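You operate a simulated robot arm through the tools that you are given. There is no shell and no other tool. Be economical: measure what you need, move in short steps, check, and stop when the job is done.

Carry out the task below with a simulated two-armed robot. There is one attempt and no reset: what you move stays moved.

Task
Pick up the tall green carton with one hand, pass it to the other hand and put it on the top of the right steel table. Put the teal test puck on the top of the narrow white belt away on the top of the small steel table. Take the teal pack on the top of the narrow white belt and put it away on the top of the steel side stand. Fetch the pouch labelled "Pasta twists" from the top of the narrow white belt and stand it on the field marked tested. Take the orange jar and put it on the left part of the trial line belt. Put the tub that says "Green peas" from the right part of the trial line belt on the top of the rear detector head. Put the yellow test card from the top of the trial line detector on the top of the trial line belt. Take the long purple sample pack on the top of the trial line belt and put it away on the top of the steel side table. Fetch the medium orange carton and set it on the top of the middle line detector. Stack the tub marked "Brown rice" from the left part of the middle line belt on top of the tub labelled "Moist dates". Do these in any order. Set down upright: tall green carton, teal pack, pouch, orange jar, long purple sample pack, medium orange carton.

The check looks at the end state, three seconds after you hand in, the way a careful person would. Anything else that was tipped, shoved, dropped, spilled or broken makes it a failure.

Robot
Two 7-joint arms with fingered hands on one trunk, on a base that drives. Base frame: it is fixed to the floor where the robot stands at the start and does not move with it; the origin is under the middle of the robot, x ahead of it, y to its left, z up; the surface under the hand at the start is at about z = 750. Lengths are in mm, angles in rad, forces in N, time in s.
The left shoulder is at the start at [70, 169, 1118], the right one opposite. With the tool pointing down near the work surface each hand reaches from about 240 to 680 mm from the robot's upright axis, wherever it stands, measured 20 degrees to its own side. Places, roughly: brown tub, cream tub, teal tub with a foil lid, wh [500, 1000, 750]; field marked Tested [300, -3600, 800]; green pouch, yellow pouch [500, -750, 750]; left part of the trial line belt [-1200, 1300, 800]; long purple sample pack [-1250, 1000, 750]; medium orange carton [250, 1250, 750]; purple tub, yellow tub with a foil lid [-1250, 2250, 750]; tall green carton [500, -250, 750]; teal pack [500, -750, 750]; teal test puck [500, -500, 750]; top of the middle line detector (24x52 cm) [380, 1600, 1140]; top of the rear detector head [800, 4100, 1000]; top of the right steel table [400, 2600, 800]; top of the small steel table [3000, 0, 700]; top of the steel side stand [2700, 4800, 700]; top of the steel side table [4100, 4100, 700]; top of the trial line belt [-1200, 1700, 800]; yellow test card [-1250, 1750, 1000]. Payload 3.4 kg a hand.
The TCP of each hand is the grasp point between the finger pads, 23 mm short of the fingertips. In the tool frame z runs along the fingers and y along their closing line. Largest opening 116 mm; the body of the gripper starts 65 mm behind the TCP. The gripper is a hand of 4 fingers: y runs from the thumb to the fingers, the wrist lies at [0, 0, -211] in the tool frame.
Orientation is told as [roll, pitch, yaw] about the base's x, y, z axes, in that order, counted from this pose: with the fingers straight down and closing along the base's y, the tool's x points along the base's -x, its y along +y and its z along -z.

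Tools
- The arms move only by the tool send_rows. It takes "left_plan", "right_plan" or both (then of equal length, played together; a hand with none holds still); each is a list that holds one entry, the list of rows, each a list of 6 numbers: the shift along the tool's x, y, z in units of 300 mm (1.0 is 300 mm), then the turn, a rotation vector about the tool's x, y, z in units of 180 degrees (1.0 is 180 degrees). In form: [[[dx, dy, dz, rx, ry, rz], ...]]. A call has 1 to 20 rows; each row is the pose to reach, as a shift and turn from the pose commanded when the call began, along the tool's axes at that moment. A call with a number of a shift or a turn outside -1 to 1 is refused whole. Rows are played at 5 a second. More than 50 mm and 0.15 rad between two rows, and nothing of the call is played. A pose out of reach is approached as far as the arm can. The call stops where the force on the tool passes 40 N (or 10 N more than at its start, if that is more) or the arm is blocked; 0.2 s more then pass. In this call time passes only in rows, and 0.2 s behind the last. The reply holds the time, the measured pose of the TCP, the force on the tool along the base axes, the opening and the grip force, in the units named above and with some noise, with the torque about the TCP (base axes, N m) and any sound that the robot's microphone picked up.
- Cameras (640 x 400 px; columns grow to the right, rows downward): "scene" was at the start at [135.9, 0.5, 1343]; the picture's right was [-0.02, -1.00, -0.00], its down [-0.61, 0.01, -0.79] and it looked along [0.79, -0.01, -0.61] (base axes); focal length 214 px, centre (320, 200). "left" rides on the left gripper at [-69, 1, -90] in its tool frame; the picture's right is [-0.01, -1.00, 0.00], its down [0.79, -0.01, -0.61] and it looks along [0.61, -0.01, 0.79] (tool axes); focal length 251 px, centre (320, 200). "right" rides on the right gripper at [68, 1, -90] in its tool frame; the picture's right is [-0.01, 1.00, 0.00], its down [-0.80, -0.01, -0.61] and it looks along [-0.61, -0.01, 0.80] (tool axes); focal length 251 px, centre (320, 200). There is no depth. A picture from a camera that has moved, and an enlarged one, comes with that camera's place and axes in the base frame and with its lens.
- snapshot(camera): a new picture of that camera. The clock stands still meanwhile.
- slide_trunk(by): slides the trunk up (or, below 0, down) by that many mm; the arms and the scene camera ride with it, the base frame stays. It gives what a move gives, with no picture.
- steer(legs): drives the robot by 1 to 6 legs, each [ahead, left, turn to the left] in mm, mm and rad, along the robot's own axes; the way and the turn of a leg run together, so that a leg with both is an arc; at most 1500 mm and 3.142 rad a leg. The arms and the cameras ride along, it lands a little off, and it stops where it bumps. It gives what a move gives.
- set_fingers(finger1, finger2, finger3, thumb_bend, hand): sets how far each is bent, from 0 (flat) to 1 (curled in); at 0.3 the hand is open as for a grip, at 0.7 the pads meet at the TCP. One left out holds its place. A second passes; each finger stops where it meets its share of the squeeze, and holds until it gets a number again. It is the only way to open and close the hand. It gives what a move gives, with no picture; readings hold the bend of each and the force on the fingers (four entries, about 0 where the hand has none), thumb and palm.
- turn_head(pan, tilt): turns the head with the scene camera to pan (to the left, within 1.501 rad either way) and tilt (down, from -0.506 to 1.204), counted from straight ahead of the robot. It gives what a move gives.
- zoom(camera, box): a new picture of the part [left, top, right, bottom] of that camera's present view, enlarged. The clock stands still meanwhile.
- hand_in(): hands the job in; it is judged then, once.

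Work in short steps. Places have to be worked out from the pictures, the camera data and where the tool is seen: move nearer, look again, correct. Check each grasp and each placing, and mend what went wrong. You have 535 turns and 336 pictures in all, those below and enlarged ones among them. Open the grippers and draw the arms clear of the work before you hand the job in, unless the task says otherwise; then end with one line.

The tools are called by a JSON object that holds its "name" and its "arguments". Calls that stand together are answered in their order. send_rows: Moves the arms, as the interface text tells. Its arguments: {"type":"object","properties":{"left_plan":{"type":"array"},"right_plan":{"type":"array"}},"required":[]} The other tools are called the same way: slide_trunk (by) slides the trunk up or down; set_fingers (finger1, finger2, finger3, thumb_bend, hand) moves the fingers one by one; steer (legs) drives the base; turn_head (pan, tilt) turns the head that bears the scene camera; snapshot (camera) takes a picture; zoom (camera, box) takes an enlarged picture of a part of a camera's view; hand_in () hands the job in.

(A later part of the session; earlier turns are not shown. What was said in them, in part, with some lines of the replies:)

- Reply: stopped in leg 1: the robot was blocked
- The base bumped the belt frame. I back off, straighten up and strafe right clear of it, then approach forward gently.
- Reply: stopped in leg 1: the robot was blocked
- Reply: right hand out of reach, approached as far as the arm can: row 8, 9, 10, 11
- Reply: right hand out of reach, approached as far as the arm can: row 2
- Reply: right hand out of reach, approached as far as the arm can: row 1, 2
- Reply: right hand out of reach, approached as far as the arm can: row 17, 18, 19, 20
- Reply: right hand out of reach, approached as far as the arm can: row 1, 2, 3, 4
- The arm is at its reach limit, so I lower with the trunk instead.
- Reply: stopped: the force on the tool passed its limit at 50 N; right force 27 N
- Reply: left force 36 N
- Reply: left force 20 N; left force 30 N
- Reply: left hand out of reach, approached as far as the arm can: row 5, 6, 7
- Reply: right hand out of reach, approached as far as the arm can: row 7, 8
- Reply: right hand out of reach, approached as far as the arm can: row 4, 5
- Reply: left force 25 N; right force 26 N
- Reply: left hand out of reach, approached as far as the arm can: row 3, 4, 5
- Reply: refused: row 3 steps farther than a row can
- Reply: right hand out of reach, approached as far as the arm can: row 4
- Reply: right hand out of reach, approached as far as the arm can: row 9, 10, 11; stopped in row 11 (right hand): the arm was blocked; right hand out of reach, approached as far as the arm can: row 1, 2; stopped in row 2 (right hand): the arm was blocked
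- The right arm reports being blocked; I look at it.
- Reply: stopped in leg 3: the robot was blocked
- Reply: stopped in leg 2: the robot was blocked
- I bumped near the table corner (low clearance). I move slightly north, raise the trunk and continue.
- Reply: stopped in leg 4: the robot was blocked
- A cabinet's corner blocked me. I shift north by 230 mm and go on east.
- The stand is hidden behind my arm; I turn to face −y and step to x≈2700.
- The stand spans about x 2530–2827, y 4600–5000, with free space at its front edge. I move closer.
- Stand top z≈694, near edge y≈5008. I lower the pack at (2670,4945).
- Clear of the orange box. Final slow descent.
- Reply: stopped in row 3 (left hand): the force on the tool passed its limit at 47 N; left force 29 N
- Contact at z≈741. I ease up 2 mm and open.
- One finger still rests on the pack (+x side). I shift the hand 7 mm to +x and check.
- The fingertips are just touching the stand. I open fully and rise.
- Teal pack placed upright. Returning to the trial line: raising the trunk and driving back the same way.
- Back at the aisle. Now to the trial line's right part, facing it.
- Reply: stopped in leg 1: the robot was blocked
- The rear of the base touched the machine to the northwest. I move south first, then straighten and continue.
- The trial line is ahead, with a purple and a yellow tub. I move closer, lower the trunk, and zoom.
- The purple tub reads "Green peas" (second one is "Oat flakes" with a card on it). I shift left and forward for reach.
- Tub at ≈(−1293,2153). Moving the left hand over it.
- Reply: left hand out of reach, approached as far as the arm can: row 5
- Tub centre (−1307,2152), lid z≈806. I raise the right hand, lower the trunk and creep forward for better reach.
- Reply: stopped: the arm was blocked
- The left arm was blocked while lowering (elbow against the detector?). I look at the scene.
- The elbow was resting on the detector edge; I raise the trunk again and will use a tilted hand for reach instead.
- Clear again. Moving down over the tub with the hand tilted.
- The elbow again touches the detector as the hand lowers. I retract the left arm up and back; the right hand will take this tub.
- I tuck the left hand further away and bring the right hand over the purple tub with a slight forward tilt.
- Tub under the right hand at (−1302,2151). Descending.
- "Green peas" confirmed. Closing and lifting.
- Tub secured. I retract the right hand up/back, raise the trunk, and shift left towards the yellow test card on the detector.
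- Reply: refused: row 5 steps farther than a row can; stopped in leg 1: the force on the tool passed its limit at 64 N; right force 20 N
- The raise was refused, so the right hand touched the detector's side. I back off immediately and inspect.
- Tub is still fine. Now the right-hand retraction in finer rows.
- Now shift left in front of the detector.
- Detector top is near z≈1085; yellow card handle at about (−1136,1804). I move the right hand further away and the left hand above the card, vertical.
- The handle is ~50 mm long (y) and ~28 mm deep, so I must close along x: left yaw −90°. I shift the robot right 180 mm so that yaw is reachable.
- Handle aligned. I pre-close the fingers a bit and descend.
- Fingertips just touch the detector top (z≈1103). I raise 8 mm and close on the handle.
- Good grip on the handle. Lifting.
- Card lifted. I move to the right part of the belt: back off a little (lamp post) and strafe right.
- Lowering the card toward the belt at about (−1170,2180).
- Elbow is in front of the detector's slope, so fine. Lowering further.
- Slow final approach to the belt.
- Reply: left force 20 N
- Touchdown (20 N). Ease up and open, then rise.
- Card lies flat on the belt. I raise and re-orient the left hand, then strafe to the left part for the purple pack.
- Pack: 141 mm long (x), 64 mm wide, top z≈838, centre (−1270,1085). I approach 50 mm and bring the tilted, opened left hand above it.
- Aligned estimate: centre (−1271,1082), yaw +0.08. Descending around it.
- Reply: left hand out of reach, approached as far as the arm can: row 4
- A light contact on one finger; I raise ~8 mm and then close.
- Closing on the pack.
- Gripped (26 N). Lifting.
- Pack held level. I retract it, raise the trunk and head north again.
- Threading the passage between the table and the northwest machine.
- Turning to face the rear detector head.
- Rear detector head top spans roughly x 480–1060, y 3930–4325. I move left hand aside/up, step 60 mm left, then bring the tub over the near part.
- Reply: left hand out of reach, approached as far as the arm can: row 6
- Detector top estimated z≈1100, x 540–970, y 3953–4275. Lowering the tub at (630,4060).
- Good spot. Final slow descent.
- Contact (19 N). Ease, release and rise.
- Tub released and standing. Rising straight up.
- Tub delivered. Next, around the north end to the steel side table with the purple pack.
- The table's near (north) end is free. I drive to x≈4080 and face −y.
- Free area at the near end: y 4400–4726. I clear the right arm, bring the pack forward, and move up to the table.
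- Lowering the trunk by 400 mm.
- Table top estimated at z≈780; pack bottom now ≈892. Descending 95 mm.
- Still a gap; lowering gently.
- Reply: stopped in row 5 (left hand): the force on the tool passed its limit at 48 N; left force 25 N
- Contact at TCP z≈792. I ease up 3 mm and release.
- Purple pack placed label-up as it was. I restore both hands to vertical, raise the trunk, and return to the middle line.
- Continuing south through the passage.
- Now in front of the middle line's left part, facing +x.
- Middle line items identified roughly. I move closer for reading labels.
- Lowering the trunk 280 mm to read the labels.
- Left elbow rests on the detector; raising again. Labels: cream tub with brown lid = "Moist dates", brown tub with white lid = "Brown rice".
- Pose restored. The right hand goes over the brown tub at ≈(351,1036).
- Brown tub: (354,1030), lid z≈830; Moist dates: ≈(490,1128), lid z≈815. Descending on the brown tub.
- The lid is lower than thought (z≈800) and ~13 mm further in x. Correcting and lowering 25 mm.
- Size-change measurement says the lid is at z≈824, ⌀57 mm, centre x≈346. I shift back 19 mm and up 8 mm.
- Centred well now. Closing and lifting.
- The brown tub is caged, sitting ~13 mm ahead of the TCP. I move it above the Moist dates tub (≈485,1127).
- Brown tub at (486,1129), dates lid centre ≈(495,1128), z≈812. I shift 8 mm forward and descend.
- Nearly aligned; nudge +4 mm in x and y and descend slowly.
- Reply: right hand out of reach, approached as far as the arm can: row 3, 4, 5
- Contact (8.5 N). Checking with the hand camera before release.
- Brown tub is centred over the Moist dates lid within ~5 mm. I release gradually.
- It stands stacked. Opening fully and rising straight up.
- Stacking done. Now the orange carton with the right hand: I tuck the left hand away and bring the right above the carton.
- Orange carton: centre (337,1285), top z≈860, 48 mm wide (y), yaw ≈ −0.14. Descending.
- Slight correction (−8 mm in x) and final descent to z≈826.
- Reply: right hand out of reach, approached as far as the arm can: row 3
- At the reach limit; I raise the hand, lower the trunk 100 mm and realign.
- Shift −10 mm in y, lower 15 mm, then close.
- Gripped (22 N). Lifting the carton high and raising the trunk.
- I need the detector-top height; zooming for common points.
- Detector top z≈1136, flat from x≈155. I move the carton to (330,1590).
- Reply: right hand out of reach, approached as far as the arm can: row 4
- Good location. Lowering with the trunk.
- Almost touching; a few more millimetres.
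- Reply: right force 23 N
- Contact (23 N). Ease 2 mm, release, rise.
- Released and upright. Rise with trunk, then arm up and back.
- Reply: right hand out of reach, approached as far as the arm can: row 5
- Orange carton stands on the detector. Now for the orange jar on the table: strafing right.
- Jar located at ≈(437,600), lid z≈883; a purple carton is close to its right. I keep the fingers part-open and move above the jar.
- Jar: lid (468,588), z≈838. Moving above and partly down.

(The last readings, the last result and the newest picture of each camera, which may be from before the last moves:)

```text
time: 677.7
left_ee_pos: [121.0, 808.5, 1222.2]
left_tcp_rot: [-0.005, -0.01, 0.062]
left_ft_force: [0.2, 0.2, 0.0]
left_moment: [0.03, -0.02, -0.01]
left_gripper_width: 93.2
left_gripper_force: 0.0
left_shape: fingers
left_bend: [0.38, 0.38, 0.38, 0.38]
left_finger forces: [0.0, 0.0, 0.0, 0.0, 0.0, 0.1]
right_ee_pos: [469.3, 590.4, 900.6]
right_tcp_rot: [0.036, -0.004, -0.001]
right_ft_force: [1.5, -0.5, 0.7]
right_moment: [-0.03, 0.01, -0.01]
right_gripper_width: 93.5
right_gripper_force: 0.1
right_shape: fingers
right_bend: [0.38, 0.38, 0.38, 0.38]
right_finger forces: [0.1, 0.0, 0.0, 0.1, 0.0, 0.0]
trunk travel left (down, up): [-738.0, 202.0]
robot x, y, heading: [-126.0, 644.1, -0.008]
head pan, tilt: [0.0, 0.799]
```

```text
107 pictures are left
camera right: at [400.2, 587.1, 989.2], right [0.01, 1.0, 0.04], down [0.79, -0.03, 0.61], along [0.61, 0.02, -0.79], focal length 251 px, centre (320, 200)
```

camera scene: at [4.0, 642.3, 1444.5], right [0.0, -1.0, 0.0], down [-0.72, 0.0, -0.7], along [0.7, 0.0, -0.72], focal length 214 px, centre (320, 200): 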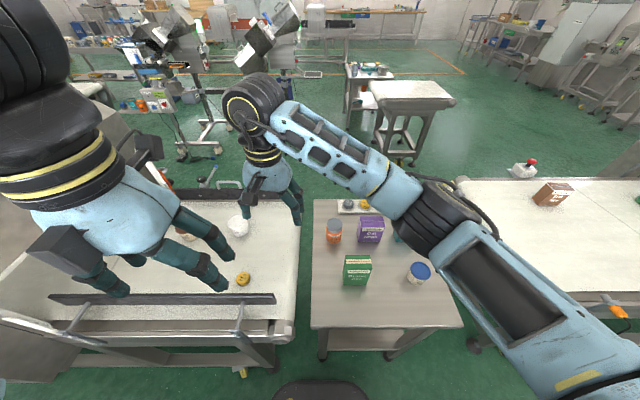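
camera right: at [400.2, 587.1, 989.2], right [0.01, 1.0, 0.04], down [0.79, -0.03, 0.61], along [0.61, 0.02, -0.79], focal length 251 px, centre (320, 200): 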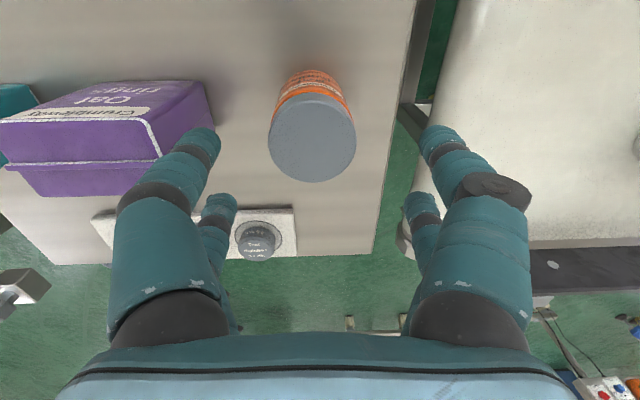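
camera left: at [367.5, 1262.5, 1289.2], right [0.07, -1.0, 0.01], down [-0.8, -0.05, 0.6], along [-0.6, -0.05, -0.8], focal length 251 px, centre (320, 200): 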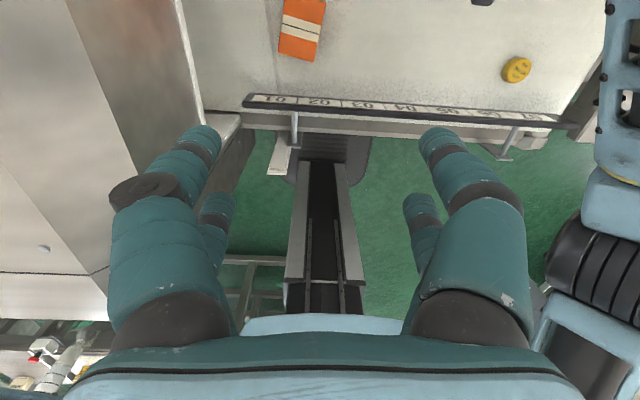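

The purple carton is close to the thumb; I narrow the opening and descend.

{"name": "set_fingers", "arguments": {"hand": "right", "finger1": 0.45, "finger2": 0.45, "finger3": 0.45, "thumb_bend": 0.45}}

{"name": "send_rows", "arguments": {"right_plan": [[[0.003, -0.012, 0.1, 0, 0, 0], [0.005, -0.018, 0.2, 0, 0, 0], [0.005, -0.02, 0.28, 0, 0, 0]]]}}

{"name": "snapshot", "arguments": {"camera": "right"}}

{"name": "zoom", "arguments": {"camera": "scene", "box": [290, 170, 430, 290]}}

```text
time: 678.7
left_ee_pos: [121.1, 810.2, 1221.6]
left_tcp_rot: [-0.006, -0.009, 0.059]
left_ft_force: [-0.3, -0.2, 0.0]
left_moment: [0.02, 0.0, -0.01]
left_gripper_width: 93.4
left_gripper_force: 0.0
left_shape: fingers
left_bend: [0.38, 0.38, 0.38, 0.38]
left_finger forces: [0.0, 0.0, 0.0, 0.1, 0.1, 0.0]
right_ee_pos: [469.0, 590.1, 900.4]
right_tcp_rot: [0.037, -0.004, -0.002]
right_ft_force: [0.5, -0.7, 0.3]
right_moment: [0.0, 0.03, -0.03]
right_gripper_width: 73.9
right_gripper_force: 0.0
right_shape: fingers
right_bend: [0.45, 0.45, 0.45, 0.45]
right_finger forces: [0.1, 0.0, 0.1, 0.0, 0.1, 0.0]
trunk travel left (down, up): [-738.0, 202.0]
robot x, y, heading: [-125.7, 643.7, -0.007]
head pan, tilt: [0.0, 0.799]
```

```text
time: 679.5
left_ee_pos: [120.8, 808.4, 1222.5]
left_tcp_rot: [-0.003, -0.009, 0.059]
left_ft_force: [-0.1, 0.1, -0.5]
left_moment: [0.03, 0.01, -0.03]
left_gripper_width: 93.5
left_gripper_force: 0.1
left_shape: fingers
left_bend: [0.38, 0.38, 0.38, 0.38]
left_finger forces: [0.1, 0.1, 0.1, 0.0, 0.0, 0.0]
right_ee_pos: [458.4, 580.5, 817.6]
right_tcp_rot: [0.036, -0.006, -0.003]
right_ft_force: [0.2, -0.5, 0.5]
right_moment: [0.02, -0.02, -0.02]
right_gripper_width: 73.8
right_gripper_force: 0.1
right_shape: fingers
right_bend: [0.45, 0.45, 0.45, 0.45]
right_finger forces: [0.1, 0.0, 0.0, 0.0, 0.0, 0.1]
right hand out of reach, approached as far as the arm can: row 3
trunk travel left (down, up): [-738.0, 202.0]
robot x, y, heading: [-128.3, 644.4, -0.007]
head pan, tilt: [0.0, 0.799]
```

```text
106 pictures are left
camera right: at [389.6, 579.0, 906.2], right [0.01, 1.0, 0.04], down [0.79, -0.03, 0.61], along [0.61, 0.02, -0.79], focal length 251 px, centre (320, 200)
```

right: 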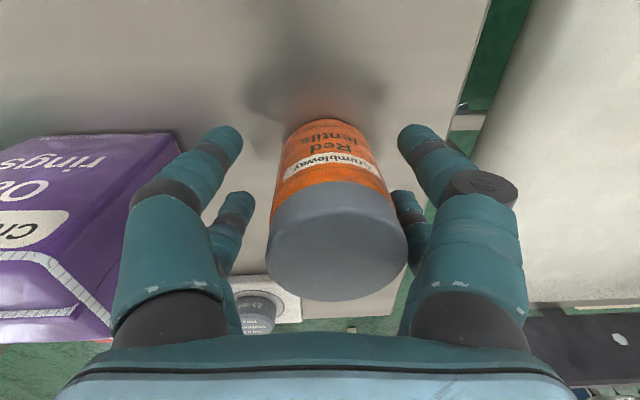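

```text
3.33 times, centred on (360, 230) of scene
camera zoom: at [4.2, 641.2, 1444.5], right [0.0, -1.0, 0.0], down [-0.72, 0.0, -0.7], along [0.7, 0.0, -0.72], focal length 715 px, centre (187, 100)
```

zoom: 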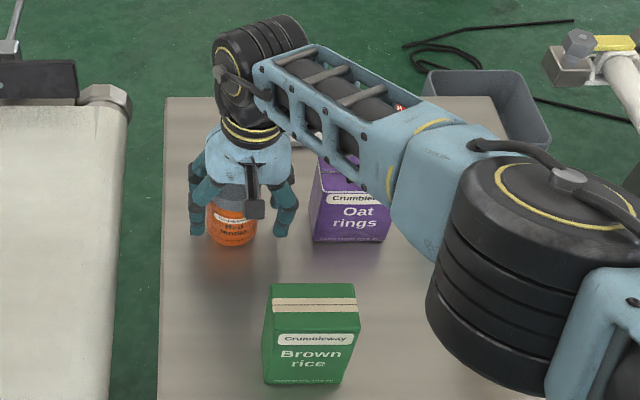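

At the reach limit again. I lift clear, step the base 25 mm closer, lower the trunk 40 mm, and redo.

{"name": "send_rows", "arguments": {"right_plan": [[[0, 0.02, -0.12, 0, 0, 0], [0, 0.025, -0.25, 0, 0, 0], [0, 0.025, -0.4, 0, 0, 0]]]}}

{"name": "steer", "arguments": {"legs": [[25, 0, 0.006]]}}

{"name": "slide_trunk", "arguments": {"by": -45}}

{"name": "snapshot", "arguments": {"camera": "right"}}

```text
time: 680.3
left_ee_pos: [119.7, 808.9, 1220.4]
left_tcp_rot: [-0.006, -0.01, 0.059]
left_ft_force: [0.2, 0.6, -0.9]
left_moment: [0.0, 0.02, 0.02]
left_gripper_width: 93.4
left_gripper_force: 0.1
left_shape: fingers
left_bend: [0.38, 0.38, 0.38, 0.38]
left_finger forces: [0.0, 0.0, 0.0, 0.0, 0.0, 0.0]
right_ee_pos: [457.4, 584.3, 938.3]
right_tcp_rot: [0.037, -0.005, -0.001]
right_ft_force: [0.4, -0.4, 0.6]
right_moment: [0.04, 0.02, 0.02]
right_gripper_width: 73.7
right_gripper_force: 0.0
right_shape: fingers
right_bend: [0.45, 0.45, 0.45, 0.45]
right_finger forces: [0.0, 0.0, 0.0, 0.0, 0.0, 0.0]
trunk travel left (down, up): [-738.0, 202.0]
robot x, y, heading: [-128.4, 641.0, -0.002]
head pan, tilt: [0.0, 0.799]
```

```text
time: 681.1
left_ee_pos: [138.9, 809.6, 1223.1]
left_tcp_rot: [-0.006, -0.014, 0.067]
left_ft_force: [-0.2, 0.2, 0.6]
left_moment: [-0.02, -0.03, -0.04]
left_gripper_width: 93.4
left_gripper_force: 0.0
left_shape: fingers
left_bend: [0.38, 0.38, 0.38, 0.38]
left_finger forces: [0.0, 0.0, 0.1, 0.0, 0.0, 0.0]
right_ee_pos: [478.5, 588.3, 940.8]
right_tcp_rot: [0.037, -0.009, 0.004]
right_ft_force: [-0.2, -0.6, 0.1]
right_moment: [0.0, -0.02, -0.01]
right_gripper_width: 73.5
right_gripper_force: 0.0
right_shape: fingers
right_bend: [0.45, 0.45, 0.45, 0.45]
right_finger forces: [0.1, 0.1, 0.0, 0.0, 0.0, 0.1]
trunk travel left (down, up): [-738.0, 202.0]
robot x, y, heading: [-104.3, 643.8, 0.006]
head pan, tilt: [0.0, 0.799]
```

```text
time: 682.0
left_ee_pos: [144.9, 809.7, 1175.4]
left_tcp_rot: [-0.005, -0.008, 0.067]
left_ft_force: [0.3, -0.7, 0.3]
left_moment: [0.0, 0.03, 0.02]
left_gripper_width: 93.3
left_gripper_force: 0.0
left_shape: fingers
left_bend: [0.38, 0.38, 0.38, 0.38]
left_finger forces: [0.0, 0.0, 0.1, 0.0, 0.0, 0.0]
right_ee_pos: [482.9, 588.1, 892.7]
right_tcp_rot: [0.037, -0.005, 0.004]
right_ft_force: [-0.4, 0.1, 0.3]
right_moment: [-0.03, 0.01, -0.02]
right_gripper_width: 73.7
right_gripper_force: 0.0
right_shape: fingers
right_bend: [0.45, 0.45, 0.45, 0.45]
right_finger forces: [0.0, 0.0, 0.1, 0.0, 0.0, 0.0]
trunk travel left (down, up): [-693.0, 247.0]
robot x, y, heading: [-102.1, 640.5, 0.002]
head pan, tilt: [0.0, 0.799]
```

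```text
104 pictures are left
camera right: at [413.8, 585.3, 981.5], right [0.0, 1.0, 0.04], down [0.79, -0.03, 0.61], along [0.61, 0.03, -0.79], focal length 251 px, centre (320, 200)
```

right: 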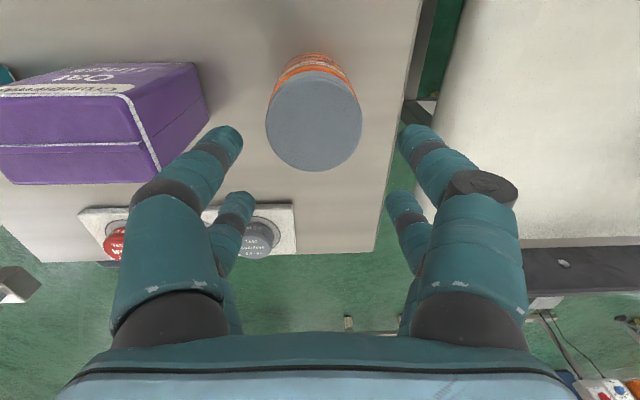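

Jar centre ≈(463,588). Aligning (−20 mm in x), then down to z≈815.

{"name": "send_rows", "arguments": {"right_plan": [[[0.067, -0.003, 0, 0, 0, 0], [0.067, -0.006, 0.12, 0, 0, 0], [0.067, -0.01, 0.26, 0, 0, 0]]]}}

{"name": "snapshot", "arguments": {"camera": "right"}}

```text
time: 682.8
left_ee_pos: [145.8, 811.8, 1175.9]
left_tcp_rot: [-0.007, -0.009, 0.065]
left_ft_force: [-0.2, 0.4, 0.2]
left_moment: [0.0, 0.03, 0.0]
left_gripper_width: 93.3
left_gripper_force: 0.0
left_shape: fingers
left_bend: [0.38, 0.38, 0.38, 0.38]
left_finger forces: [0.0, 0.1, 0.1, 0.0, 0.0, 0.0]
right_ee_pos: [463.6, 587.9, 814.5]
right_tcp_rot: [0.037, -0.004, 0.004]
right_ft_force: [1.0, 0.0, -1.0]
right_moment: [0.0, 0.02, 0.01]
right_gripper_width: 73.7
right_gripper_force: 0.0
right_shape: fingers
right_bend: [0.45, 0.45, 0.45, 0.45]
right_finger forces: [0.0, 0.1, 0.0, 0.1, 0.1, 0.0]
trunk travel left (down, up): [-693.0, 247.0]
robot x, y, heading: [-98.2, 640.9, 0.007]
head pan, tilt: [0.0, 0.799]
```

```text
103 pictures are left
camera right: at [394.3, 585.1, 903.2], right [0.0, 1.0, 0.04], down [0.79, -0.03, 0.61], along [0.61, 0.03, -0.79], focal length 251 px, centre (320, 200)
```

right: 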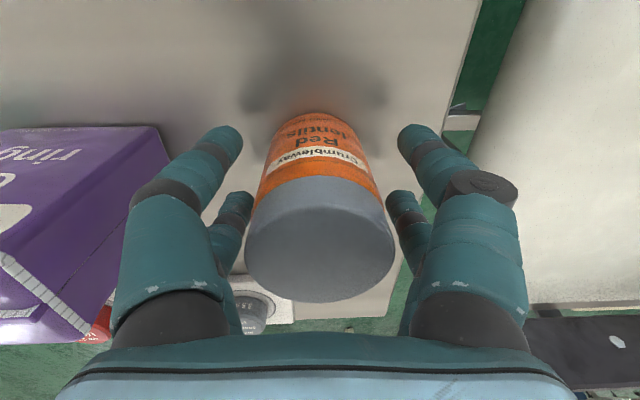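

Well centred. Closing and lifting.

{"name": "set_fingers", "arguments": {"hand": "right", "finger1": 0.7, "finger2": 0.7, "finger3": 0.7, "thumb_bend": 0.7}}

{"name": "send_rows", "arguments": {"right_plan": [[[0, 0, -0.05, 0, 0, 0], [0, 0, -0.18, 0, 0, 0], [0, 0, -0.32, 0, 0, 0], [0, 0, -0.46, 0, 0, 0]]]}}

{"name": "snapshot", "arguments": {"camera": "right"}}

{"name": "snapshot", "arguments": {"camera": "scene"}}

```text
time: 683.8
left_ee_pos: [144.5, 809.7, 1176.1]
left_tcp_rot: [-0.006, -0.011, 0.067]
left_ft_force: [0.1, 0.6, 0.7]
left_moment: [0.02, -0.02, -0.01]
left_gripper_width: 93.6
left_gripper_force: 0.1
left_shape: fingers
left_bend: [0.38, 0.38, 0.38, 0.38]
left_finger forces: [0.0, 0.0, 0.1, 0.0, 0.0, 0.0]
right_ee_pos: [463.5, 587.8, 815.0]
right_tcp_rot: [0.037, -0.006, 0.006]
right_ft_force: [-0.7, 0.3, 0.0]
right_moment: [-0.01, -0.01, 0.0]
right_gripper_width: 30.5
right_gripper_force: 15.4
right_shape: fingers
right_bend: [0.59, 0.53, 0.54, 0.62]
right_finger forces: [6.7, 8.7, 6.5, 0.1, 8.3, 0.0]
trunk travel left (down, up): [-693.0, 247.0]
robot x, y, heading: [-99.2, 642.0, 0.003]
head pan, tilt: [0.0, 0.799]
```

```text
time: 684.8
left_ee_pos: [145.0, 810.0, 1176.8]
left_tcp_rot: [-0.006, -0.011, 0.066]
left_ft_force: [-0.3, -0.5, 0.5]
left_moment: [-0.01, -0.01, -0.05]
left_gripper_width: 93.4
left_gripper_force: 0.1
left_shape: fingers
left_bend: [0.38, 0.38, 0.38, 0.38]
left_finger forces: [0.0, 0.0, 0.0, 0.0, 0.0, 0.0]
right_ee_pos: [461.9, 584.3, 952.0]
right_tcp_rot: [0.037, -0.004, 0.003]
right_ft_force: [0.6, 0.3, -1.3]
right_moment: [0.0, 0.01, 0.03]
right_gripper_width: 29.4
right_gripper_force: 15.0
right_shape: fingers
right_bend: [0.59, 0.53, 0.54, 0.62]
right_finger forces: [6.8, 8.8, 6.6, 0.0, 8.6, 0.0]
trunk travel left (down, up): [-693.0, 247.0]
robot x, y, heading: [-96.0, 639.7, 0.004]
head pan, tilt: [0.0, 0.799]
```

```text
102 pictures are left
camera right: at [392.2, 581.2, 1041.2], right [0.0, 1.0, 0.04], down [0.79, -0.03, 0.61], along [0.61, 0.03, -0.79], focal length 251 px, centre (320, 200)
```

right: 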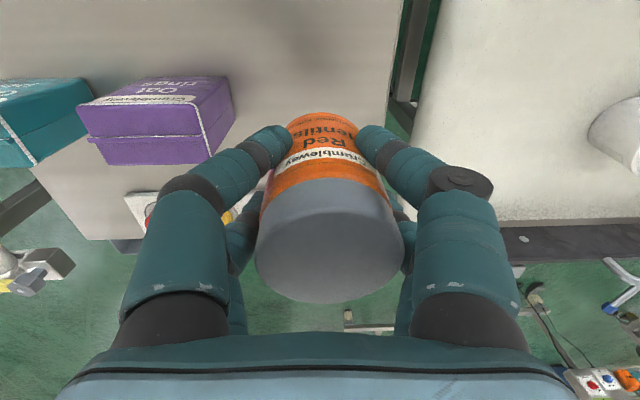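

```text
101 pictures are left
camera scene: at [28.4, 643.2, 1399.5], right [0.0, -1.0, 0.0], down [-0.72, 0.0, -0.7], along [0.7, 0.0, -0.72], focal length 214 px, centre (320, 200)
```

scene: 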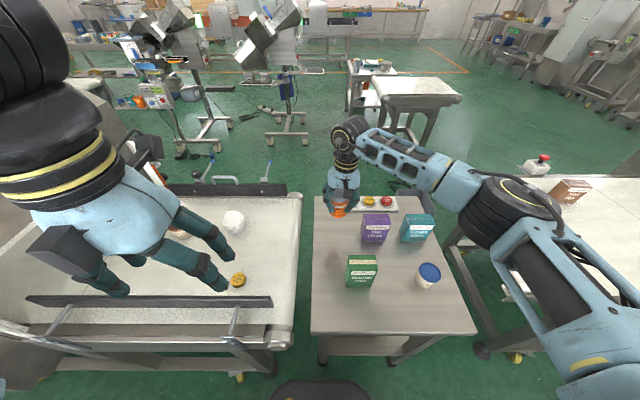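

Jar held upright. Raising the trunk, backing off, and driving to the trial line's left part.

{"name": "slide_trunk", "arguments": {"by": 160}}

{"name": "steer", "arguments": {"legs": [[-295, 0, 0], [0, 0, 3.138], [0, -480, 0], [240, 0, 0]]}}

{"name": "turn_head", "arguments": {"pan": 0, "tilt": 0.85}}

{"name": "snapshot", "arguments": {"camera": "scene"}}

```text
time: 686.6
left_ee_pos: [144.5, 809.9, 1336.6]
left_tcp_rot: [-0.005, -0.01, 0.066]
left_ft_force: [0.2, 0.1, -0.5]
left_moment: [-0.01, 0.0, 0.01]
left_gripper_width: 93.6
left_gripper_force: 0.1
left_shape: fingers
left_bend: [0.38, 0.38, 0.38, 0.38]
left_finger forces: [0.1, 0.1, 0.0, 0.0, 0.1, 0.0]
right_ee_pos: [460.7, 584.3, 1112.2]
right_tcp_rot: [0.038, -0.005, 0.006]
right_ft_force: [-0.7, -0.5, -1.7]
right_moment: [0.0, 0.07, 0.0]
right_gripper_width: 29.9
right_gripper_force: 15.6
right_shape: fingers
right_bend: [0.59, 0.53, 0.54, 0.62]
right_finger forces: [6.9, 8.8, 6.5, 0.0, 8.6, 0.0]
trunk travel left (down, up): [-853.0, 87.0]
robot x, y, heading: [-100.8, 640.5, 0.005]
head pan, tilt: [0.0, 0.799]
```

```text
time: 699.8
left_ee_pos: [-876.9, 955.4, 1336.8]
left_tcp_rot: [-0.006, -0.012, -3.089]
left_ft_force: [-0.3, -0.2, 0.9]
left_moment: [-0.01, 0.04, -0.03]
left_gripper_width: 93.6
left_gripper_force: 0.0
left_shape: fingers
left_bend: [0.38, 0.38, 0.38, 0.38]
left_finger forces: [0.0, 0.0, 0.1, 0.0, 0.0, 0.1]
right_ee_pos: [-1192.0, 1187.2, 1114.0]
right_tcp_rot: [0.037, -0.007, 3.132]
right_ft_force: [0.1, 0.4, -1.4]
right_moment: [0.0, 0.02, -0.02]
right_gripper_width: 28.1
right_gripper_force: 14.5
right_shape: fingers
right_bend: [0.59, 0.52, 0.54, 0.63]
right_finger forces: [5.4, 9.2, 6.2, 0.1, 7.7, 0.1]
trunk travel left (down, up): [-853.0, 87.0]
robot x, y, heading: [-634.3, 1121.4, 3.133]
head pan, tilt: [0.0, 0.799]
```

```text
time: 700.4
left_ee_pos: [-878.7, 955.2, 1337.3]
left_tcp_rot: [-0.005, -0.01, -3.09]
left_ft_force: [-0.6, 0.6, 0.0]
left_moment: [-0.01, -0.03, 0.01]
left_gripper_width: 93.5
left_gripper_force: 0.0
left_shape: fingers
left_bend: [0.38, 0.38, 0.38, 0.38]
left_finger forces: [0.1, 0.1, 0.0, 0.0, 0.0, 0.0]
right_ee_pos: [-1193.3, 1186.4, 1111.9]
right_tcp_rot: [0.036, -0.006, 3.134]
right_ft_force: [0.3, -0.2, -0.8]
right_moment: [0.0, -0.01, -0.02]
right_gripper_width: 27.8
right_gripper_force: 14.4
right_shape: fingers
right_bend: [0.59, 0.52, 0.54, 0.63]
right_finger forces: [5.4, 9.1, 6.2, 0.0, 7.7, 0.0]
trunk travel left (down, up): [-853.0, 87.0]
robot x, y, heading: [-630.9, 1120.4, 3.127]
head pan, tilt: [0.0, 0.85]
```

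```text
100 pictures are left
camera scene: at [-760.2, 1125.0, 1555.5], right [0.01, 1.0, 0.0], down [0.75, -0.01, -0.66], along [-0.66, 0.01, -0.75], focal length 214 px, centre (320, 200)
```

scene: 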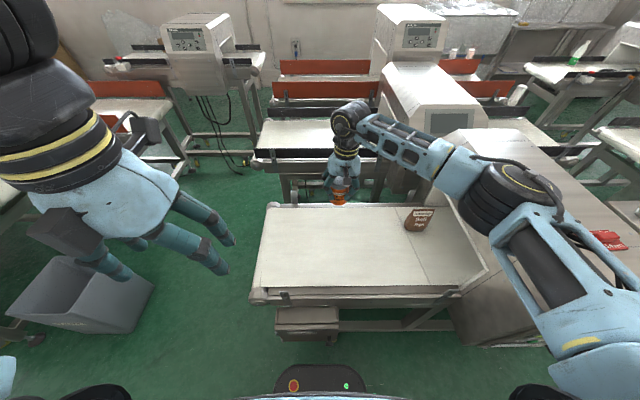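

The right elbow would be near the detector; I shift 110 mm left first, then lower the jar.

{"name": "steer", "arguments": {"legs": [[0, 110, 0.01]]}}

{"name": "send_rows", "arguments": {"right_plan": [[[0, 0, 0.13, 0, 0, 0], [0, 0, 0.26, 0, 0, 0], [0, 0, 0.39, 0, 0, 0], [0, 0, 0.52, 0, 0, 0], [0, 0, 0.65, 0, 0, 0]]]}}

{"name": "snapshot", "arguments": {"camera": "scene"}}

{"name": "snapshot", "arguments": {"camera": "right"}}

```text
time: 701.6
left_ee_pos: [-879.8, 846.7, 1338.6]
left_tcp_rot: [-0.002, -0.011, -3.08]
left_ft_force: [-0.4, -0.4, -0.8]
left_moment: [-0.04, 0.03, 0.04]
left_gripper_width: 93.4
left_gripper_force: 0.2
left_shape: fingers
left_bend: [0.38, 0.38, 0.38, 0.38]
left_finger forces: [0.0, 0.1, 0.0, 0.0, 0.0, 0.0]
right_ee_pos: [-1194.3, 1074.2, 1111.6]
right_tcp_rot: [0.041, -0.004, 3.141]
right_ft_force: [0.4, 0.5, -1.0]
right_moment: [-0.02, -0.03, 0.0]
right_gripper_width: 28.3
right_gripper_force: 14.0
right_shape: fingers
right_bend: [0.59, 0.52, 0.54, 0.63]
right_finger forces: [5.5, 9.1, 6.3, 0.0, 7.8, 0.0]
trunk travel left (down, up): [-853.0, 87.0]
robot x, y, heading: [-633.2, 1012.3, 3.139]
head pan, tilt: [0.0, 0.85]
```

```text
time: 702.8
left_ee_pos: [-880.7, 842.2, 1335.2]
left_tcp_rot: [-0.006, -0.01, -3.082]
left_ft_force: [0.0, 0.4, -1.1]
left_moment: [0.0, -0.01, -0.01]
left_gripper_width: 93.2
left_gripper_force: 0.1
left_shape: fingers
left_bend: [0.38, 0.38, 0.38, 0.38]
left_finger forces: [0.0, 0.0, 0.1, 0.0, 0.0, 0.0]
right_ee_pos: [-1197.2, 1064.6, 917.8]
right_tcp_rot: [0.036, -0.006, 3.141]
right_ft_force: [-0.2, 0.1, -1.2]
right_moment: [0.0, -0.01, 0.02]
right_gripper_width: 27.3
right_gripper_force: 14.5
right_shape: fingers
right_bend: [0.59, 0.52, 0.54, 0.63]
right_finger forces: [5.6, 9.2, 6.5, 0.0, 7.9, 0.1]
trunk travel left (down, up): [-853.0, 87.0]
robot x, y, heading: [-632.1, 1010.4, 3.136]
head pan, tilt: [0.0, 0.85]
```

```text
99 pictures are left
camera scene: at [-762.5, 1014.2, 1555.4], right [0.0, 1.0, 0.0], down [0.75, 0.0, -0.66], along [-0.66, 0.0, -0.75], focal length 214 px, centre (320, 200)
```

scene: 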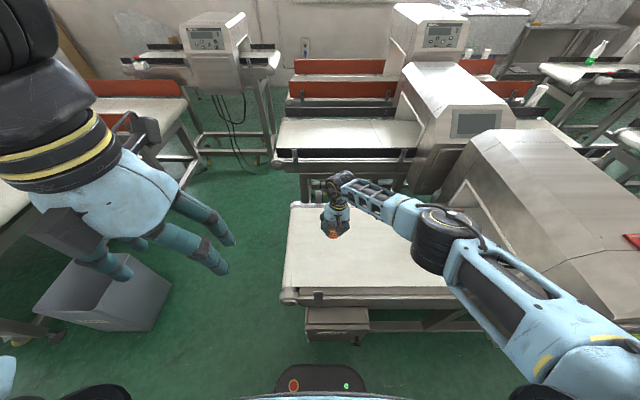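

```text
98 pictures are left
camera right: at [-1127.4, 1067.2, 1005.8], right [-0.01, -1.0, 0.04], down [-0.79, 0.03, 0.61], along [-0.61, -0.02, -0.79], focal length 251 px, centre (320, 200)
```

right: 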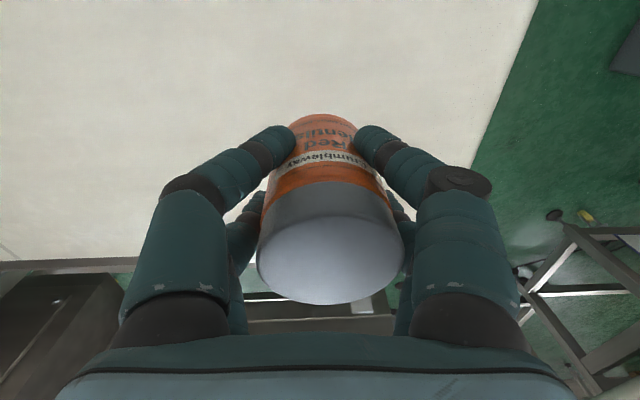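

Lowering with the trunk.

{"name": "slide_trunk", "arguments": {"by": -75}}

{"name": "zoom", "arguments": {"camera": "scene", "box": [270, 160, 430, 280]}}

```text
time: 704.0
left_ee_pos: [-879.8, 842.5, 1262.1]
left_tcp_rot: [-0.004, -0.01, -3.08]
left_ft_force: [-0.4, -0.2, -0.2]
left_moment: [-0.02, 0.02, -0.01]
left_gripper_width: 93.2
left_gripper_force: 0.1
left_shape: fingers
left_bend: [0.38, 0.38, 0.38, 0.38]
left_finger forces: [0.0, 0.0, 0.0, 0.0, 0.1, 0.0]
right_ee_pos: [-1196.0, 1063.8, 843.0]
right_tcp_rot: [0.036, -0.005, 3.143]
right_ft_force: [-0.4, 0.0, -2.6]
right_moment: [0.01, -0.01, -0.01]
right_gripper_width: 27.6
right_gripper_force: 14.3
right_shape: fingers
right_bend: [0.59, 0.52, 0.54, 0.63]
right_finger forces: [5.6, 9.2, 6.5, 0.1, 8.0, 0.0]
trunk travel left (down, up): [-778.0, 162.0]
robot x, y, heading: [-631.0, 1010.9, 3.139]
head pan, tilt: [0.0, 0.85]
```

```text
3.33 times, centred on (350, 220) of scene
camera zoom: at [-761.9, 1014.2, 1480.4], right [0.0, 1.0, 0.0], down [0.75, 0.0, -0.66], along [-0.66, 0.0, -0.75], focal length 715 px, centre (220, 133)
```

zoom: 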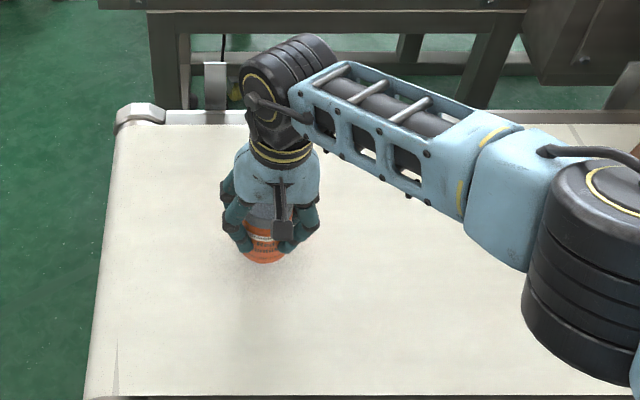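

{"name": "slide_trunk", "arguments": {"by": -14}}

{"name": "slide_trunk", "arguments": {"by": -5}}

```text
time: 704.6
left_ee_pos: [-878.9, 843.0, 1247.2]
left_tcp_rot: [-0.005, -0.011, -3.08]
left_ft_force: [-0.4, 0.3, -1.1]
left_moment: [-0.03, 0.02, 0.02]
left_gripper_width: 93.4
left_gripper_force: 0.0
left_shape: fingers
left_bend: [0.38, 0.38, 0.38, 0.38]
left_finger forces: [0.0, 0.0, 0.0, 0.0, 0.1, 0.0]
right_ee_pos: [-1196.0, 1064.8, 828.9]
right_tcp_rot: [0.033, -0.005, 3.142]
right_ft_force: [-0.4, -0.2, -1.1]
right_moment: [0.0, 0.01, -0.01]
right_gripper_width: 27.1
right_gripper_force: 14.6
right_shape: fingers
right_bend: [0.59, 0.52, 0.54, 0.63]
right_finger forces: [5.6, 9.2, 6.5, 0.0, 8.0, 0.1]
trunk travel left (down, up): [-764.0, 176.0]
robot x, y, heading: [-631.0, 1013.2, 3.138]
head pan, tilt: [0.0, 0.85]
```

```text
time: 705.1
left_ee_pos: [-880.6, 842.6, 1243.0]
left_tcp_rot: [-0.005, -0.009, -3.083]
left_ft_force: [0.1, -0.4, 0.5]
left_moment: [0.01, 0.0, 0.01]
left_gripper_width: 93.3
left_gripper_force: 0.0
left_shape: fingers
left_bend: [0.38, 0.38, 0.38, 0.38]
left_finger forces: [0.0, 0.1, 0.0, 0.0, 0.1, 0.0]
right_ee_pos: [-1196.1, 1064.4, 822.9]
right_tcp_rot: [0.037, -0.004, 3.142]
right_ft_force: [0.2, 0.6, -0.9]
right_moment: [0.01, -0.02, 0.02]
right_gripper_width: 27.5
right_gripper_force: 14.9
right_shape: fingers
right_bend: [0.59, 0.52, 0.54, 0.63]
right_finger forces: [5.6, 9.2, 6.4, 0.1, 8.1, 0.0]
trunk travel left (down, up): [-759.0, 181.0]
robot x, y, heading: [-631.5, 1013.4, 3.138]
head pan, tilt: [0.0, 0.85]
```

Almost there; small additional steps.

{"name": "slide_trunk", "arguments": {"by": -4}}

{"name": "slide_trunk", "arguments": {"by": -3}}

```text
time: 705.6
left_ee_pos: [-879.4, 843.8, 1238.9]
left_tcp_rot: [-0.006, -0.01, -3.082]
left_ft_force: [-0.7, 0.4, 0.1]
left_moment: [0.03, 0.0, 0.0]
left_gripper_width: 93.2
left_gripper_force: 0.1
left_shape: fingers
left_bend: [0.38, 0.38, 0.38, 0.38]
left_finger forces: [0.0, 0.0, 0.0, 0.1, 0.1, 0.0]
right_ee_pos: [-1196.9, 1064.1, 820.2]
right_tcp_rot: [0.039, -0.002, 3.142]
right_ft_force: [-0.9, 0.8, -1.4]
right_moment: [-0.03, 0.01, -0.03]
right_gripper_width: 27.4
right_gripper_force: 14.8
right_shape: fingers
right_bend: [0.59, 0.52, 0.54, 0.63]
right_finger forces: [5.5, 9.2, 6.4, 0.0, 8.1, 0.0]
trunk travel left (down, up): [-755.0, 185.0]
robot x, y, heading: [-632.3, 1013.4, 3.14]
head pan, tilt: [0.0, 0.85]
```

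```text
time: 706.2
left_ee_pos: [-879.6, 843.4, 1235.2]
left_tcp_rot: [-0.005, -0.01, -3.08]
left_ft_force: [-0.5, -0.5, -1.4]
left_moment: [-0.01, 0.01, -0.01]
left_gripper_width: 93.4
left_gripper_force: 0.1
left_shape: fingers
left_bend: [0.38, 0.38, 0.38, 0.38]
left_finger forces: [0.0, 0.0, 0.0, 0.1, 0.0, 0.1]
right_ee_pos: [-1195.4, 1063.2, 817.3]
right_tcp_rot: [0.037, -0.004, 3.141]
right_ft_force: [-0.5, 0.4, -0.8]
right_moment: [0.0, 0.0, -0.02]
right_gripper_width: 27.4
right_gripper_force: 14.8
right_shape: fingers
right_bend: [0.59, 0.52, 0.54, 0.63]
right_finger forces: [5.6, 9.3, 6.6, 0.0, 8.0, 0.0]
trunk travel left (down, up): [-752.0, 188.0]
robot x, y, heading: [-631.9, 1009.9, 3.141]
head pan, tilt: [0.0, 0.85]
```

{"name": "slide_trunk", "arguments": {"by": -5}}

{"name": "snapshot", "arguments": {"camera": "right"}}

```text
time: 706.7
left_ee_pos: [-877.7, 843.4, 1230.8]
left_tcp_rot: [-0.005, -0.011, -3.082]
left_ft_force: [0.7, 0.1, -0.3]
left_moment: [0.0, -0.05, 0.02]
left_gripper_width: 93.4
left_gripper_force: 0.0
left_shape: fingers
left_bend: [0.38, 0.38, 0.38, 0.38]
left_finger forces: [0.0, 0.1, 0.0, 0.0, 0.0, 0.1]
right_ee_pos: [-1196.2, 1063.6, 813.8]
right_tcp_rot: [0.037, -0.006, 3.143]
right_ft_force: [0.9, 0.8, 12.0]
right_moment: [-0.04, 0.1, -0.02]
right_gripper_width: 26.9
right_gripper_force: 16.2
right_shape: fingers
right_bend: [0.59, 0.52, 0.55, 0.63]
right_finger forces: [6.4, 9.1, 7.7, 0.1, 8.7, 0.1]
trunk travel left (down, up): [-747.0, 193.0]
robot x, y, heading: [-633.9, 1010.7, 3.144]
head pan, tilt: [0.0, 0.85]
```

```text
96 pictures are left
camera right: at [-1126.2, 1067.1, 901.8], right [-0.01, -1.0, 0.04], down [-0.79, 0.03, 0.61], along [-0.61, -0.02, -0.79], focal length 251 px, centre (320, 200)
```

right: 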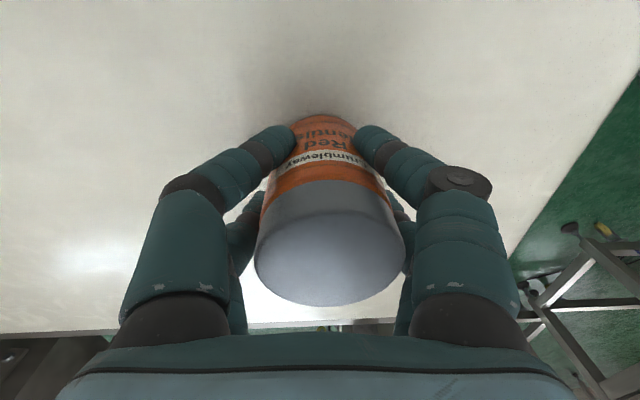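

Contact (12 N). Releasing gently, then rising.

{"name": "set_fingers", "arguments": {"hand": "right", "finger1": 0.42, "finger2": 0.42, "finger3": 0.42, "thumb_bend": 0.42}}

{"name": "slide_trunk", "arguments": {"by": 150}}

{"name": "snapshot", "arguments": {"camera": "right"}}

{"name": "snapshot", "arguments": {"camera": "scene"}}

```text
time: 707.7
left_ee_pos: [-879.0, 842.7, 1230.9]
left_tcp_rot: [-0.006, -0.01, -3.081]
left_ft_force: [-0.8, -1.5, -0.1]
left_moment: [0.01, -0.04, -0.01]
left_gripper_width: 93.3
left_gripper_force: 0.0
left_shape: fingers
left_bend: [0.38, 0.38, 0.38, 0.38]
left_finger forces: [0.0, 0.1, 0.1, 0.0, 0.0, 0.1]
right_ee_pos: [-1195.5, 1063.7, 811.0]
right_tcp_rot: [0.035, -0.005, 3.142]
right_ft_force: [-0.2, 0.1, 0.9]
right_moment: [0.01, -0.01, -0.03]
right_gripper_width: 81.5
right_gripper_force: 0.0
right_shape: fingers
right_bend: [0.42, 0.42, 0.42, 0.42]
right_finger forces: [0.0, 0.1, 0.1, 0.1, 0.0, 0.0]
trunk travel left (down, up): [-747.0, 193.0]
robot x, y, heading: [-632.1, 1010.0, 3.141]
head pan, tilt: [0.0, 0.85]
```

```text
time: 709.5
left_ee_pos: [-880.2, 843.4, 1380.5]
left_tcp_rot: [-0.005, -0.011, -3.08]
left_ft_force: [-0.1, 0.7, 0.4]
left_moment: [0.02, -0.01, 0.01]
left_gripper_width: 93.8
left_gripper_force: 0.1
left_shape: fingers
left_bend: [0.38, 0.38, 0.38, 0.38]
left_finger forces: [0.0, 0.0, 0.0, 0.1, 0.0, 0.0]
right_ee_pos: [-1195.4, 1064.4, 962.3]
right_tcp_rot: [0.036, -0.007, 3.142]
right_ft_force: [0.4, 0.5, 0.0]
right_moment: [0.01, -0.01, -0.01]
right_gripper_width: 81.3
right_gripper_force: 0.0
right_shape: fingers
right_bend: [0.42, 0.42, 0.42, 0.42]
right_finger forces: [0.1, 0.1, 0.0, 0.1, 0.1, 0.0]
trunk travel left (down, up): [-897.0, 43.0]
robot x, y, heading: [-629.0, 1013.3, 3.142]
head pan, tilt: [0.0, 0.85]
```

```text
95 pictures are left
camera right: at [-1126.9, 1067.1, 1050.4], right [-0.01, -1.0, 0.04], down [-0.79, 0.03, 0.61], along [-0.61, -0.02, -0.79], focal length 251 px, centre (320, 200)
```

right: 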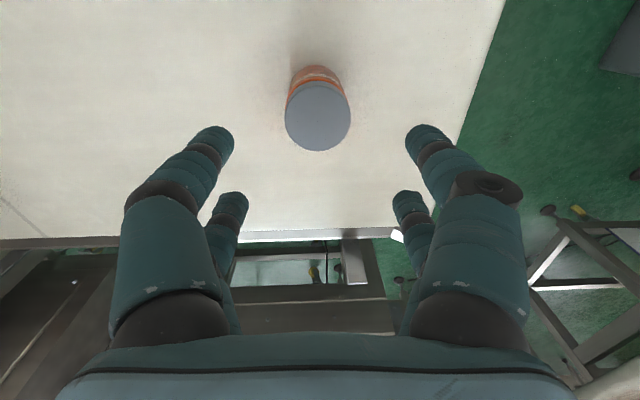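

```text
94 pictures are left
camera scene: at [-761.8, 1014.0, 1599.4], right [0.0, 1.0, 0.0], down [0.75, 0.0, -0.66], along [-0.66, 0.0, -0.75], focal length 214 px, centre (320, 200)
```

scene: 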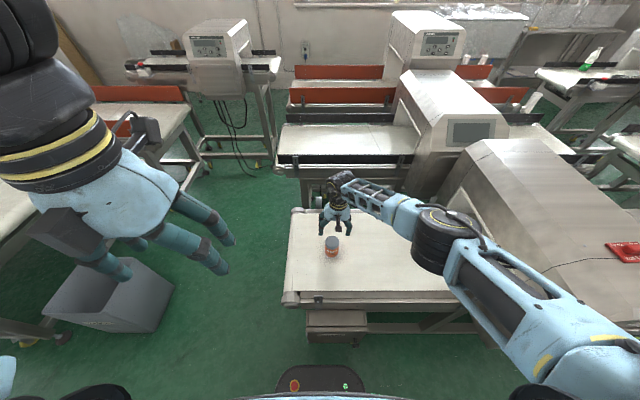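

The jar stands on the left part of the trial belt. I back off and verify other items (trial belt, then the right steel table which I had bumped near).

{"name": "steer", "arguments": {"legs": [[-235, 0, 0]]}}

{"name": "turn_head", "arguments": {"pan": -0.35, "tilt": 0.6}}

{"name": "snapshot", "arguments": {"camera": "scene"}}

```text
time: 711.2
left_ee_pos: [-648.5, 843.3, 1380.3]
left_tcp_rot: [-0.005, -0.008, -3.082]
left_ft_force: [-0.2, -0.1, -0.2]
left_moment: [-0.04, -0.01, 0.02]
left_gripper_width: 93.1
left_gripper_force: 0.2
left_shape: fingers
left_bend: [0.38, 0.38, 0.38, 0.38]
left_finger forces: [0.0, 0.0, 0.0, 0.0, 0.1, 0.0]
right_ee_pos: [-964.5, 1065.7, 961.4]
right_tcp_rot: [0.037, -0.001, 3.14]
right_ft_force: [0.8, -1.1, -0.1]
right_moment: [-0.01, -0.01, -0.01]
right_gripper_width: 81.6
right_gripper_force: 0.0
right_shape: fingers
right_bend: [0.42, 0.42, 0.42, 0.42]
right_finger forces: [0.1, 0.0, 0.0, 0.0, 0.0, 0.0]
trunk travel left (down, up): [-897.0, 43.0]
robot x, y, heading: [-399.0, 1007.3, 3.139]
head pan, tilt: [0.0, 0.85]
```

```text
time: 712.0
left_ee_pos: [-643.7, 842.8, 1380.3]
left_tcp_rot: [-0.006, -0.011, -3.079]
left_ft_force: [0.5, -0.1, 1.2]
left_moment: [-0.04, 0.03, -0.03]
left_gripper_width: 93.8
left_gripper_force: 0.1
left_shape: fingers
left_bend: [0.38, 0.38, 0.38, 0.38]
left_finger forces: [0.0, 0.0, 0.1, 0.0, 0.0, 0.0]
right_ee_pos: [-960.7, 1064.3, 962.1]
right_tcp_rot: [0.036, -0.007, 3.139]
right_ft_force: [0.1, -0.5, -0.4]
right_moment: [-0.03, 0.02, 0.0]
right_gripper_width: 81.5
right_gripper_force: 0.0
right_shape: fingers
right_bend: [0.42, 0.42, 0.42, 0.42]
right_finger forces: [0.0, 0.0, 0.0, 0.0, 0.0, 0.0]
trunk travel left (down, up): [-897.0, 43.0]
robot x, y, heading: [-399.4, 1014.6, 3.143]
head pan, tilt: [-0.351, 0.6]
```

```text
93 pictures are left
camera scene: at [-531.1, 1044.1, 1620.4], right [0.34, 0.94, 0.0], down [0.53, -0.19, -0.83], along [-0.77, 0.28, -0.56], focal length 214 px, centre (320, 200)
```

scene: 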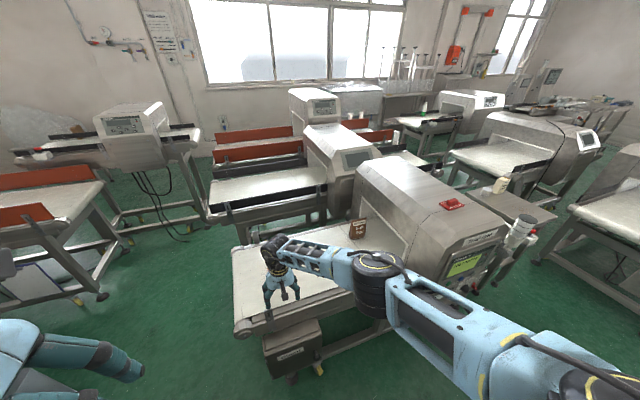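

Trial belt items are fine. Checking the middle line and the right steel table.

{"name": "steer", "arguments": {"legs": [[0, 0, -1.57], [1000, 0, 0]]}}

{"name": "turn_head", "arguments": {"pan": -1.0, "tilt": 0.55}}

{"name": "snapshot", "arguments": {"camera": "scene"}}

```text
time: 721.1
left_ee_pos: [-561.5, 2263.9, 1381.1]
left_tcp_rot: [-0.006, -0.011, 1.629]
left_ft_force: [-0.2, 0.2, 0.9]
left_moment: [0.01, -0.02, -0.01]
left_gripper_width: 93.3
left_gripper_force: 0.0
left_shape: fingers
left_bend: [0.38, 0.38, 0.38, 0.38]
left_finger forces: [0.0, 0.0, 0.0, 0.0, 0.1, 0.1]
right_ee_pos: [-339.4, 2578.2, 962.2]
right_tcp_rot: [0.037, -0.006, 1.567]
right_ft_force: [0.2, 0.9, 0.9]
right_moment: [-0.01, -0.01, -0.01]
right_gripper_width: 81.2
right_gripper_force: 0.1
right_shape: fingers
right_bend: [0.42, 0.42, 0.42, 0.42]
right_finger forces: [0.0, 0.1, 0.0, 0.0, 0.0, 0.0]
trunk travel left (down, up): [-897.0, 43.0]
robot x, y, heading: [-391.2, 2013.2, 1.564]
head pan, tilt: [-0.351, 0.6]
```

```text
time: 722.1
left_ee_pos: [-561.1, 2264.0, 1380.3]
left_tcp_rot: [-0.006, -0.011, 1.629]
left_ft_force: [0.0, 0.5, -0.1]
left_moment: [0.03, -0.01, 0.0]
left_gripper_width: 93.5
left_gripper_force: 0.1
left_shape: fingers
left_bend: [0.38, 0.38, 0.38, 0.38]
left_finger forces: [0.0, 0.1, 0.0, 0.0, 0.0, 0.0]
right_ee_pos: [-339.4, 2579.0, 961.0]
right_tcp_rot: [0.037, -0.005, 1.565]
right_ft_force: [0.0, -0.1, -0.2]
right_moment: [0.03, 0.0, 0.03]
right_gripper_width: 81.2
right_gripper_force: 0.1
right_shape: fingers
right_bend: [0.42, 0.42, 0.42, 0.42]
right_finger forces: [0.0, 0.0, 0.0, 0.0, 0.0, 0.0]
trunk travel left (down, up): [-897.0, 43.0]
robot x, y, heading: [-394.0, 2016.5, 1.569]
head pan, tilt: [-1.0, 0.55]
```

```text
92 pictures are left
camera scene: at [-318.7, 2116.9, 1624.8], right [0.54, -0.84, 0.0], down [-0.44, -0.28, -0.85], along [0.72, 0.46, -0.52], focal length 214 px, centre (320, 200)
```

scene: 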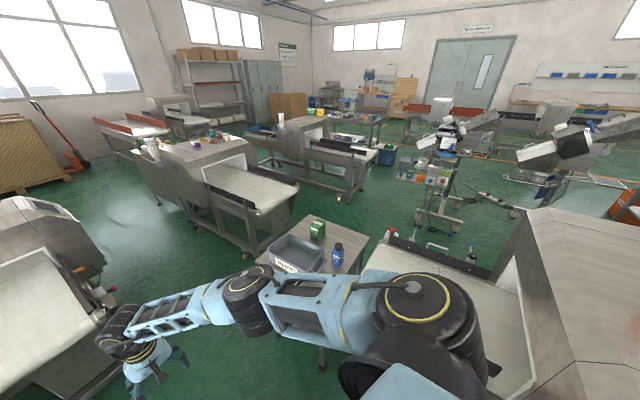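

Green carton, bottle and tray are fine. One last look at the middle line, and I open both hands.

{"name": "set_fingers", "arguments": {"hand": "right", "finger1": 0.3, "finger2": 0.3, "finger3": 0.3, "thumb_bend": 0.3}}

{"name": "set_fingers", "arguments": {"hand": "left", "finger1": 0.3, "finger2": 0.3, "finger3": 0.3, "thumb_bend": 0.3}}

{"name": "steer", "arguments": {"legs": [[-700, 0, 0]]}}

{"name": "turn_head", "arguments": {"pan": -1.5, "tilt": 0.5}}

{"name": "snapshot", "arguments": {"camera": "scene"}}

```text
time: 723.1
left_ee_pos: [-560.7, 2264.1, 1380.3]
left_tcp_rot: [-0.005, -0.01, 1.629]
left_ft_force: [0.5, 0.0, 0.1]
left_moment: [0.02, 0.02, 0.0]
left_gripper_width: 93.3
left_gripper_force: 0.1
left_shape: fingers
left_bend: [0.38, 0.38, 0.38, 0.38]
left_finger forces: [0.1, 0.1, 0.0, 0.1, 0.1, 0.0]
right_ee_pos: [-339.5, 2579.0, 962.9]
right_tcp_rot: [0.037, -0.005, 1.568]
right_ft_force: [0.1, -0.5, 0.5]
right_moment: [0.01, 0.01, -0.01]
right_gripper_width: 116.4
right_gripper_force: 0.2
right_shape: fingers
right_bend: [0.3, 0.3, 0.3, 0.3]
right_finger forces: [0.0, 0.1, 0.0, 0.0, 0.1, 0.0]
trunk travel left (down, up): [-897.0, 43.0]
robot x, y, heading: [-392.3, 2015.9, 1.562]
head pan, tilt: [-1.0, 0.55]
```

```text
time: 724.1
left_ee_pos: [-561.1, 2264.0, 1381.0]
left_tcp_rot: [-0.007, -0.012, 1.628]
left_ft_force: [-0.2, 0.2, -0.5]
left_moment: [-0.01, 0.01, 0.0]
left_gripper_width: 116.5
left_gripper_force: 0.0
left_shape: fingers
left_bend: [0.3, 0.3, 0.3, 0.3]
left_finger forces: [0.1, 0.1, 0.0, 0.0, 0.0, 0.0]
right_ee_pos: [-339.4, 2578.8, 961.6]
right_tcp_rot: [0.038, -0.005, 1.568]
right_ft_force: [0.0, 0.3, -0.5]
right_moment: [-0.04, -0.01, 0.05]
right_gripper_width: 116.4
right_gripper_force: 0.0
right_shape: fingers
right_bend: [0.3, 0.3, 0.3, 0.3]
right_finger forces: [0.0, 0.0, 0.0, 0.0, 0.0, 0.0]
trunk travel left (down, up): [-897.0, 43.0]
robot x, y, heading: [-391.4, 2018.9, 1.566]
head pan, tilt: [-1.0, 0.55]
```

```text
time: 728.0
left_ee_pos: [-564.2, 1558.8, 1380.6]
left_tcp_rot: [-0.005, -0.008, 1.633]
left_ft_force: [0.3, 0.4, 0.4]
left_moment: [-0.01, 0.04, -0.01]
left_gripper_width: 116.4
left_gripper_force: 0.1
left_shape: fingers
left_bend: [0.3, 0.3, 0.3, 0.3]
left_finger forces: [0.0, 0.0, 0.1, 0.0, 0.1, 0.0]
right_ee_pos: [-342.8, 1875.6, 961.2]
right_tcp_rot: [0.035, -0.003, 1.569]
right_ft_force: [-0.5, -0.7, -0.1]
right_moment: [0.01, -0.01, -0.02]
right_gripper_width: 116.6
right_gripper_force: 0.1
right_shape: fingers
right_bend: [0.3, 0.3, 0.3, 0.3]
right_finger forces: [0.0, 0.1, 0.1, 0.0, 0.0, 0.1]
trunk travel left (down, up): [-897.0, 43.0]
robot x, y, heading: [-396.9, 1312.3, 1.57]
head pan, tilt: [-1.0, 0.55]
```

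```text
time: 728.9
left_ee_pos: [-563.6, 1557.3, 1380.3]
left_tcp_rot: [-0.006, -0.01, 1.634]
left_ft_force: [0.4, 0.2, -0.9]
left_moment: [0.0, 0.01, 0.01]
left_gripper_width: 116.5
left_gripper_force: 0.1
left_shape: fingers
left_bend: [0.3, 0.3, 0.3, 0.3]
left_finger forces: [0.0, 0.0, 0.0, 0.0, 0.0, 0.0]
right_ee_pos: [-343.8, 1874.0, 962.1]
right_tcp_rot: [0.036, -0.004, 1.571]
right_ft_force: [-1.1, 0.6, 0.4]
right_moment: [0.0, -0.03, 0.02]
right_gripper_width: 116.5
right_gripper_force: 0.1
right_shape: fingers
right_bend: [0.3, 0.3, 0.3, 0.3]
right_finger forces: [0.0, 0.1, 0.0, 0.0, 0.1, 0.0]
trunk travel left (down, up): [-897.0, 43.0]
robot x, y, heading: [-395.2, 1313.5, 1.574]
head pan, tilt: [-1.499, 0.499]
```

```text
91 pictures are left
camera scene: at [-305.8, 1369.6, 1629.5], right [0.07, -1.0, 0.0], down [-0.48, -0.03, -0.88], along [0.88, 0.06, -0.48], focal length 214 px, centre (320, 200)
```

scene: 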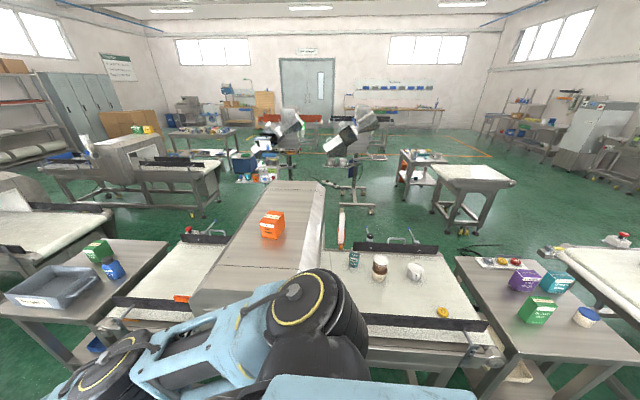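

Everything is in place: the carton is on the detector, the tubs are stacked, and the tables are undisturbed. Both hands are open and clear of the work, so I am handing in.

{"name": "hand_in", "arguments": {}}

```text
The job is handed in.
```

All ten tasks are done and the job is handed in; I don't have the check's verdict. On the way the arms and base bumped a few fixtures and I touched the teal pack before gripping it, but I saw nothing knocked over. I looked again near the end only at the middle line, the trial line and the right steel table.
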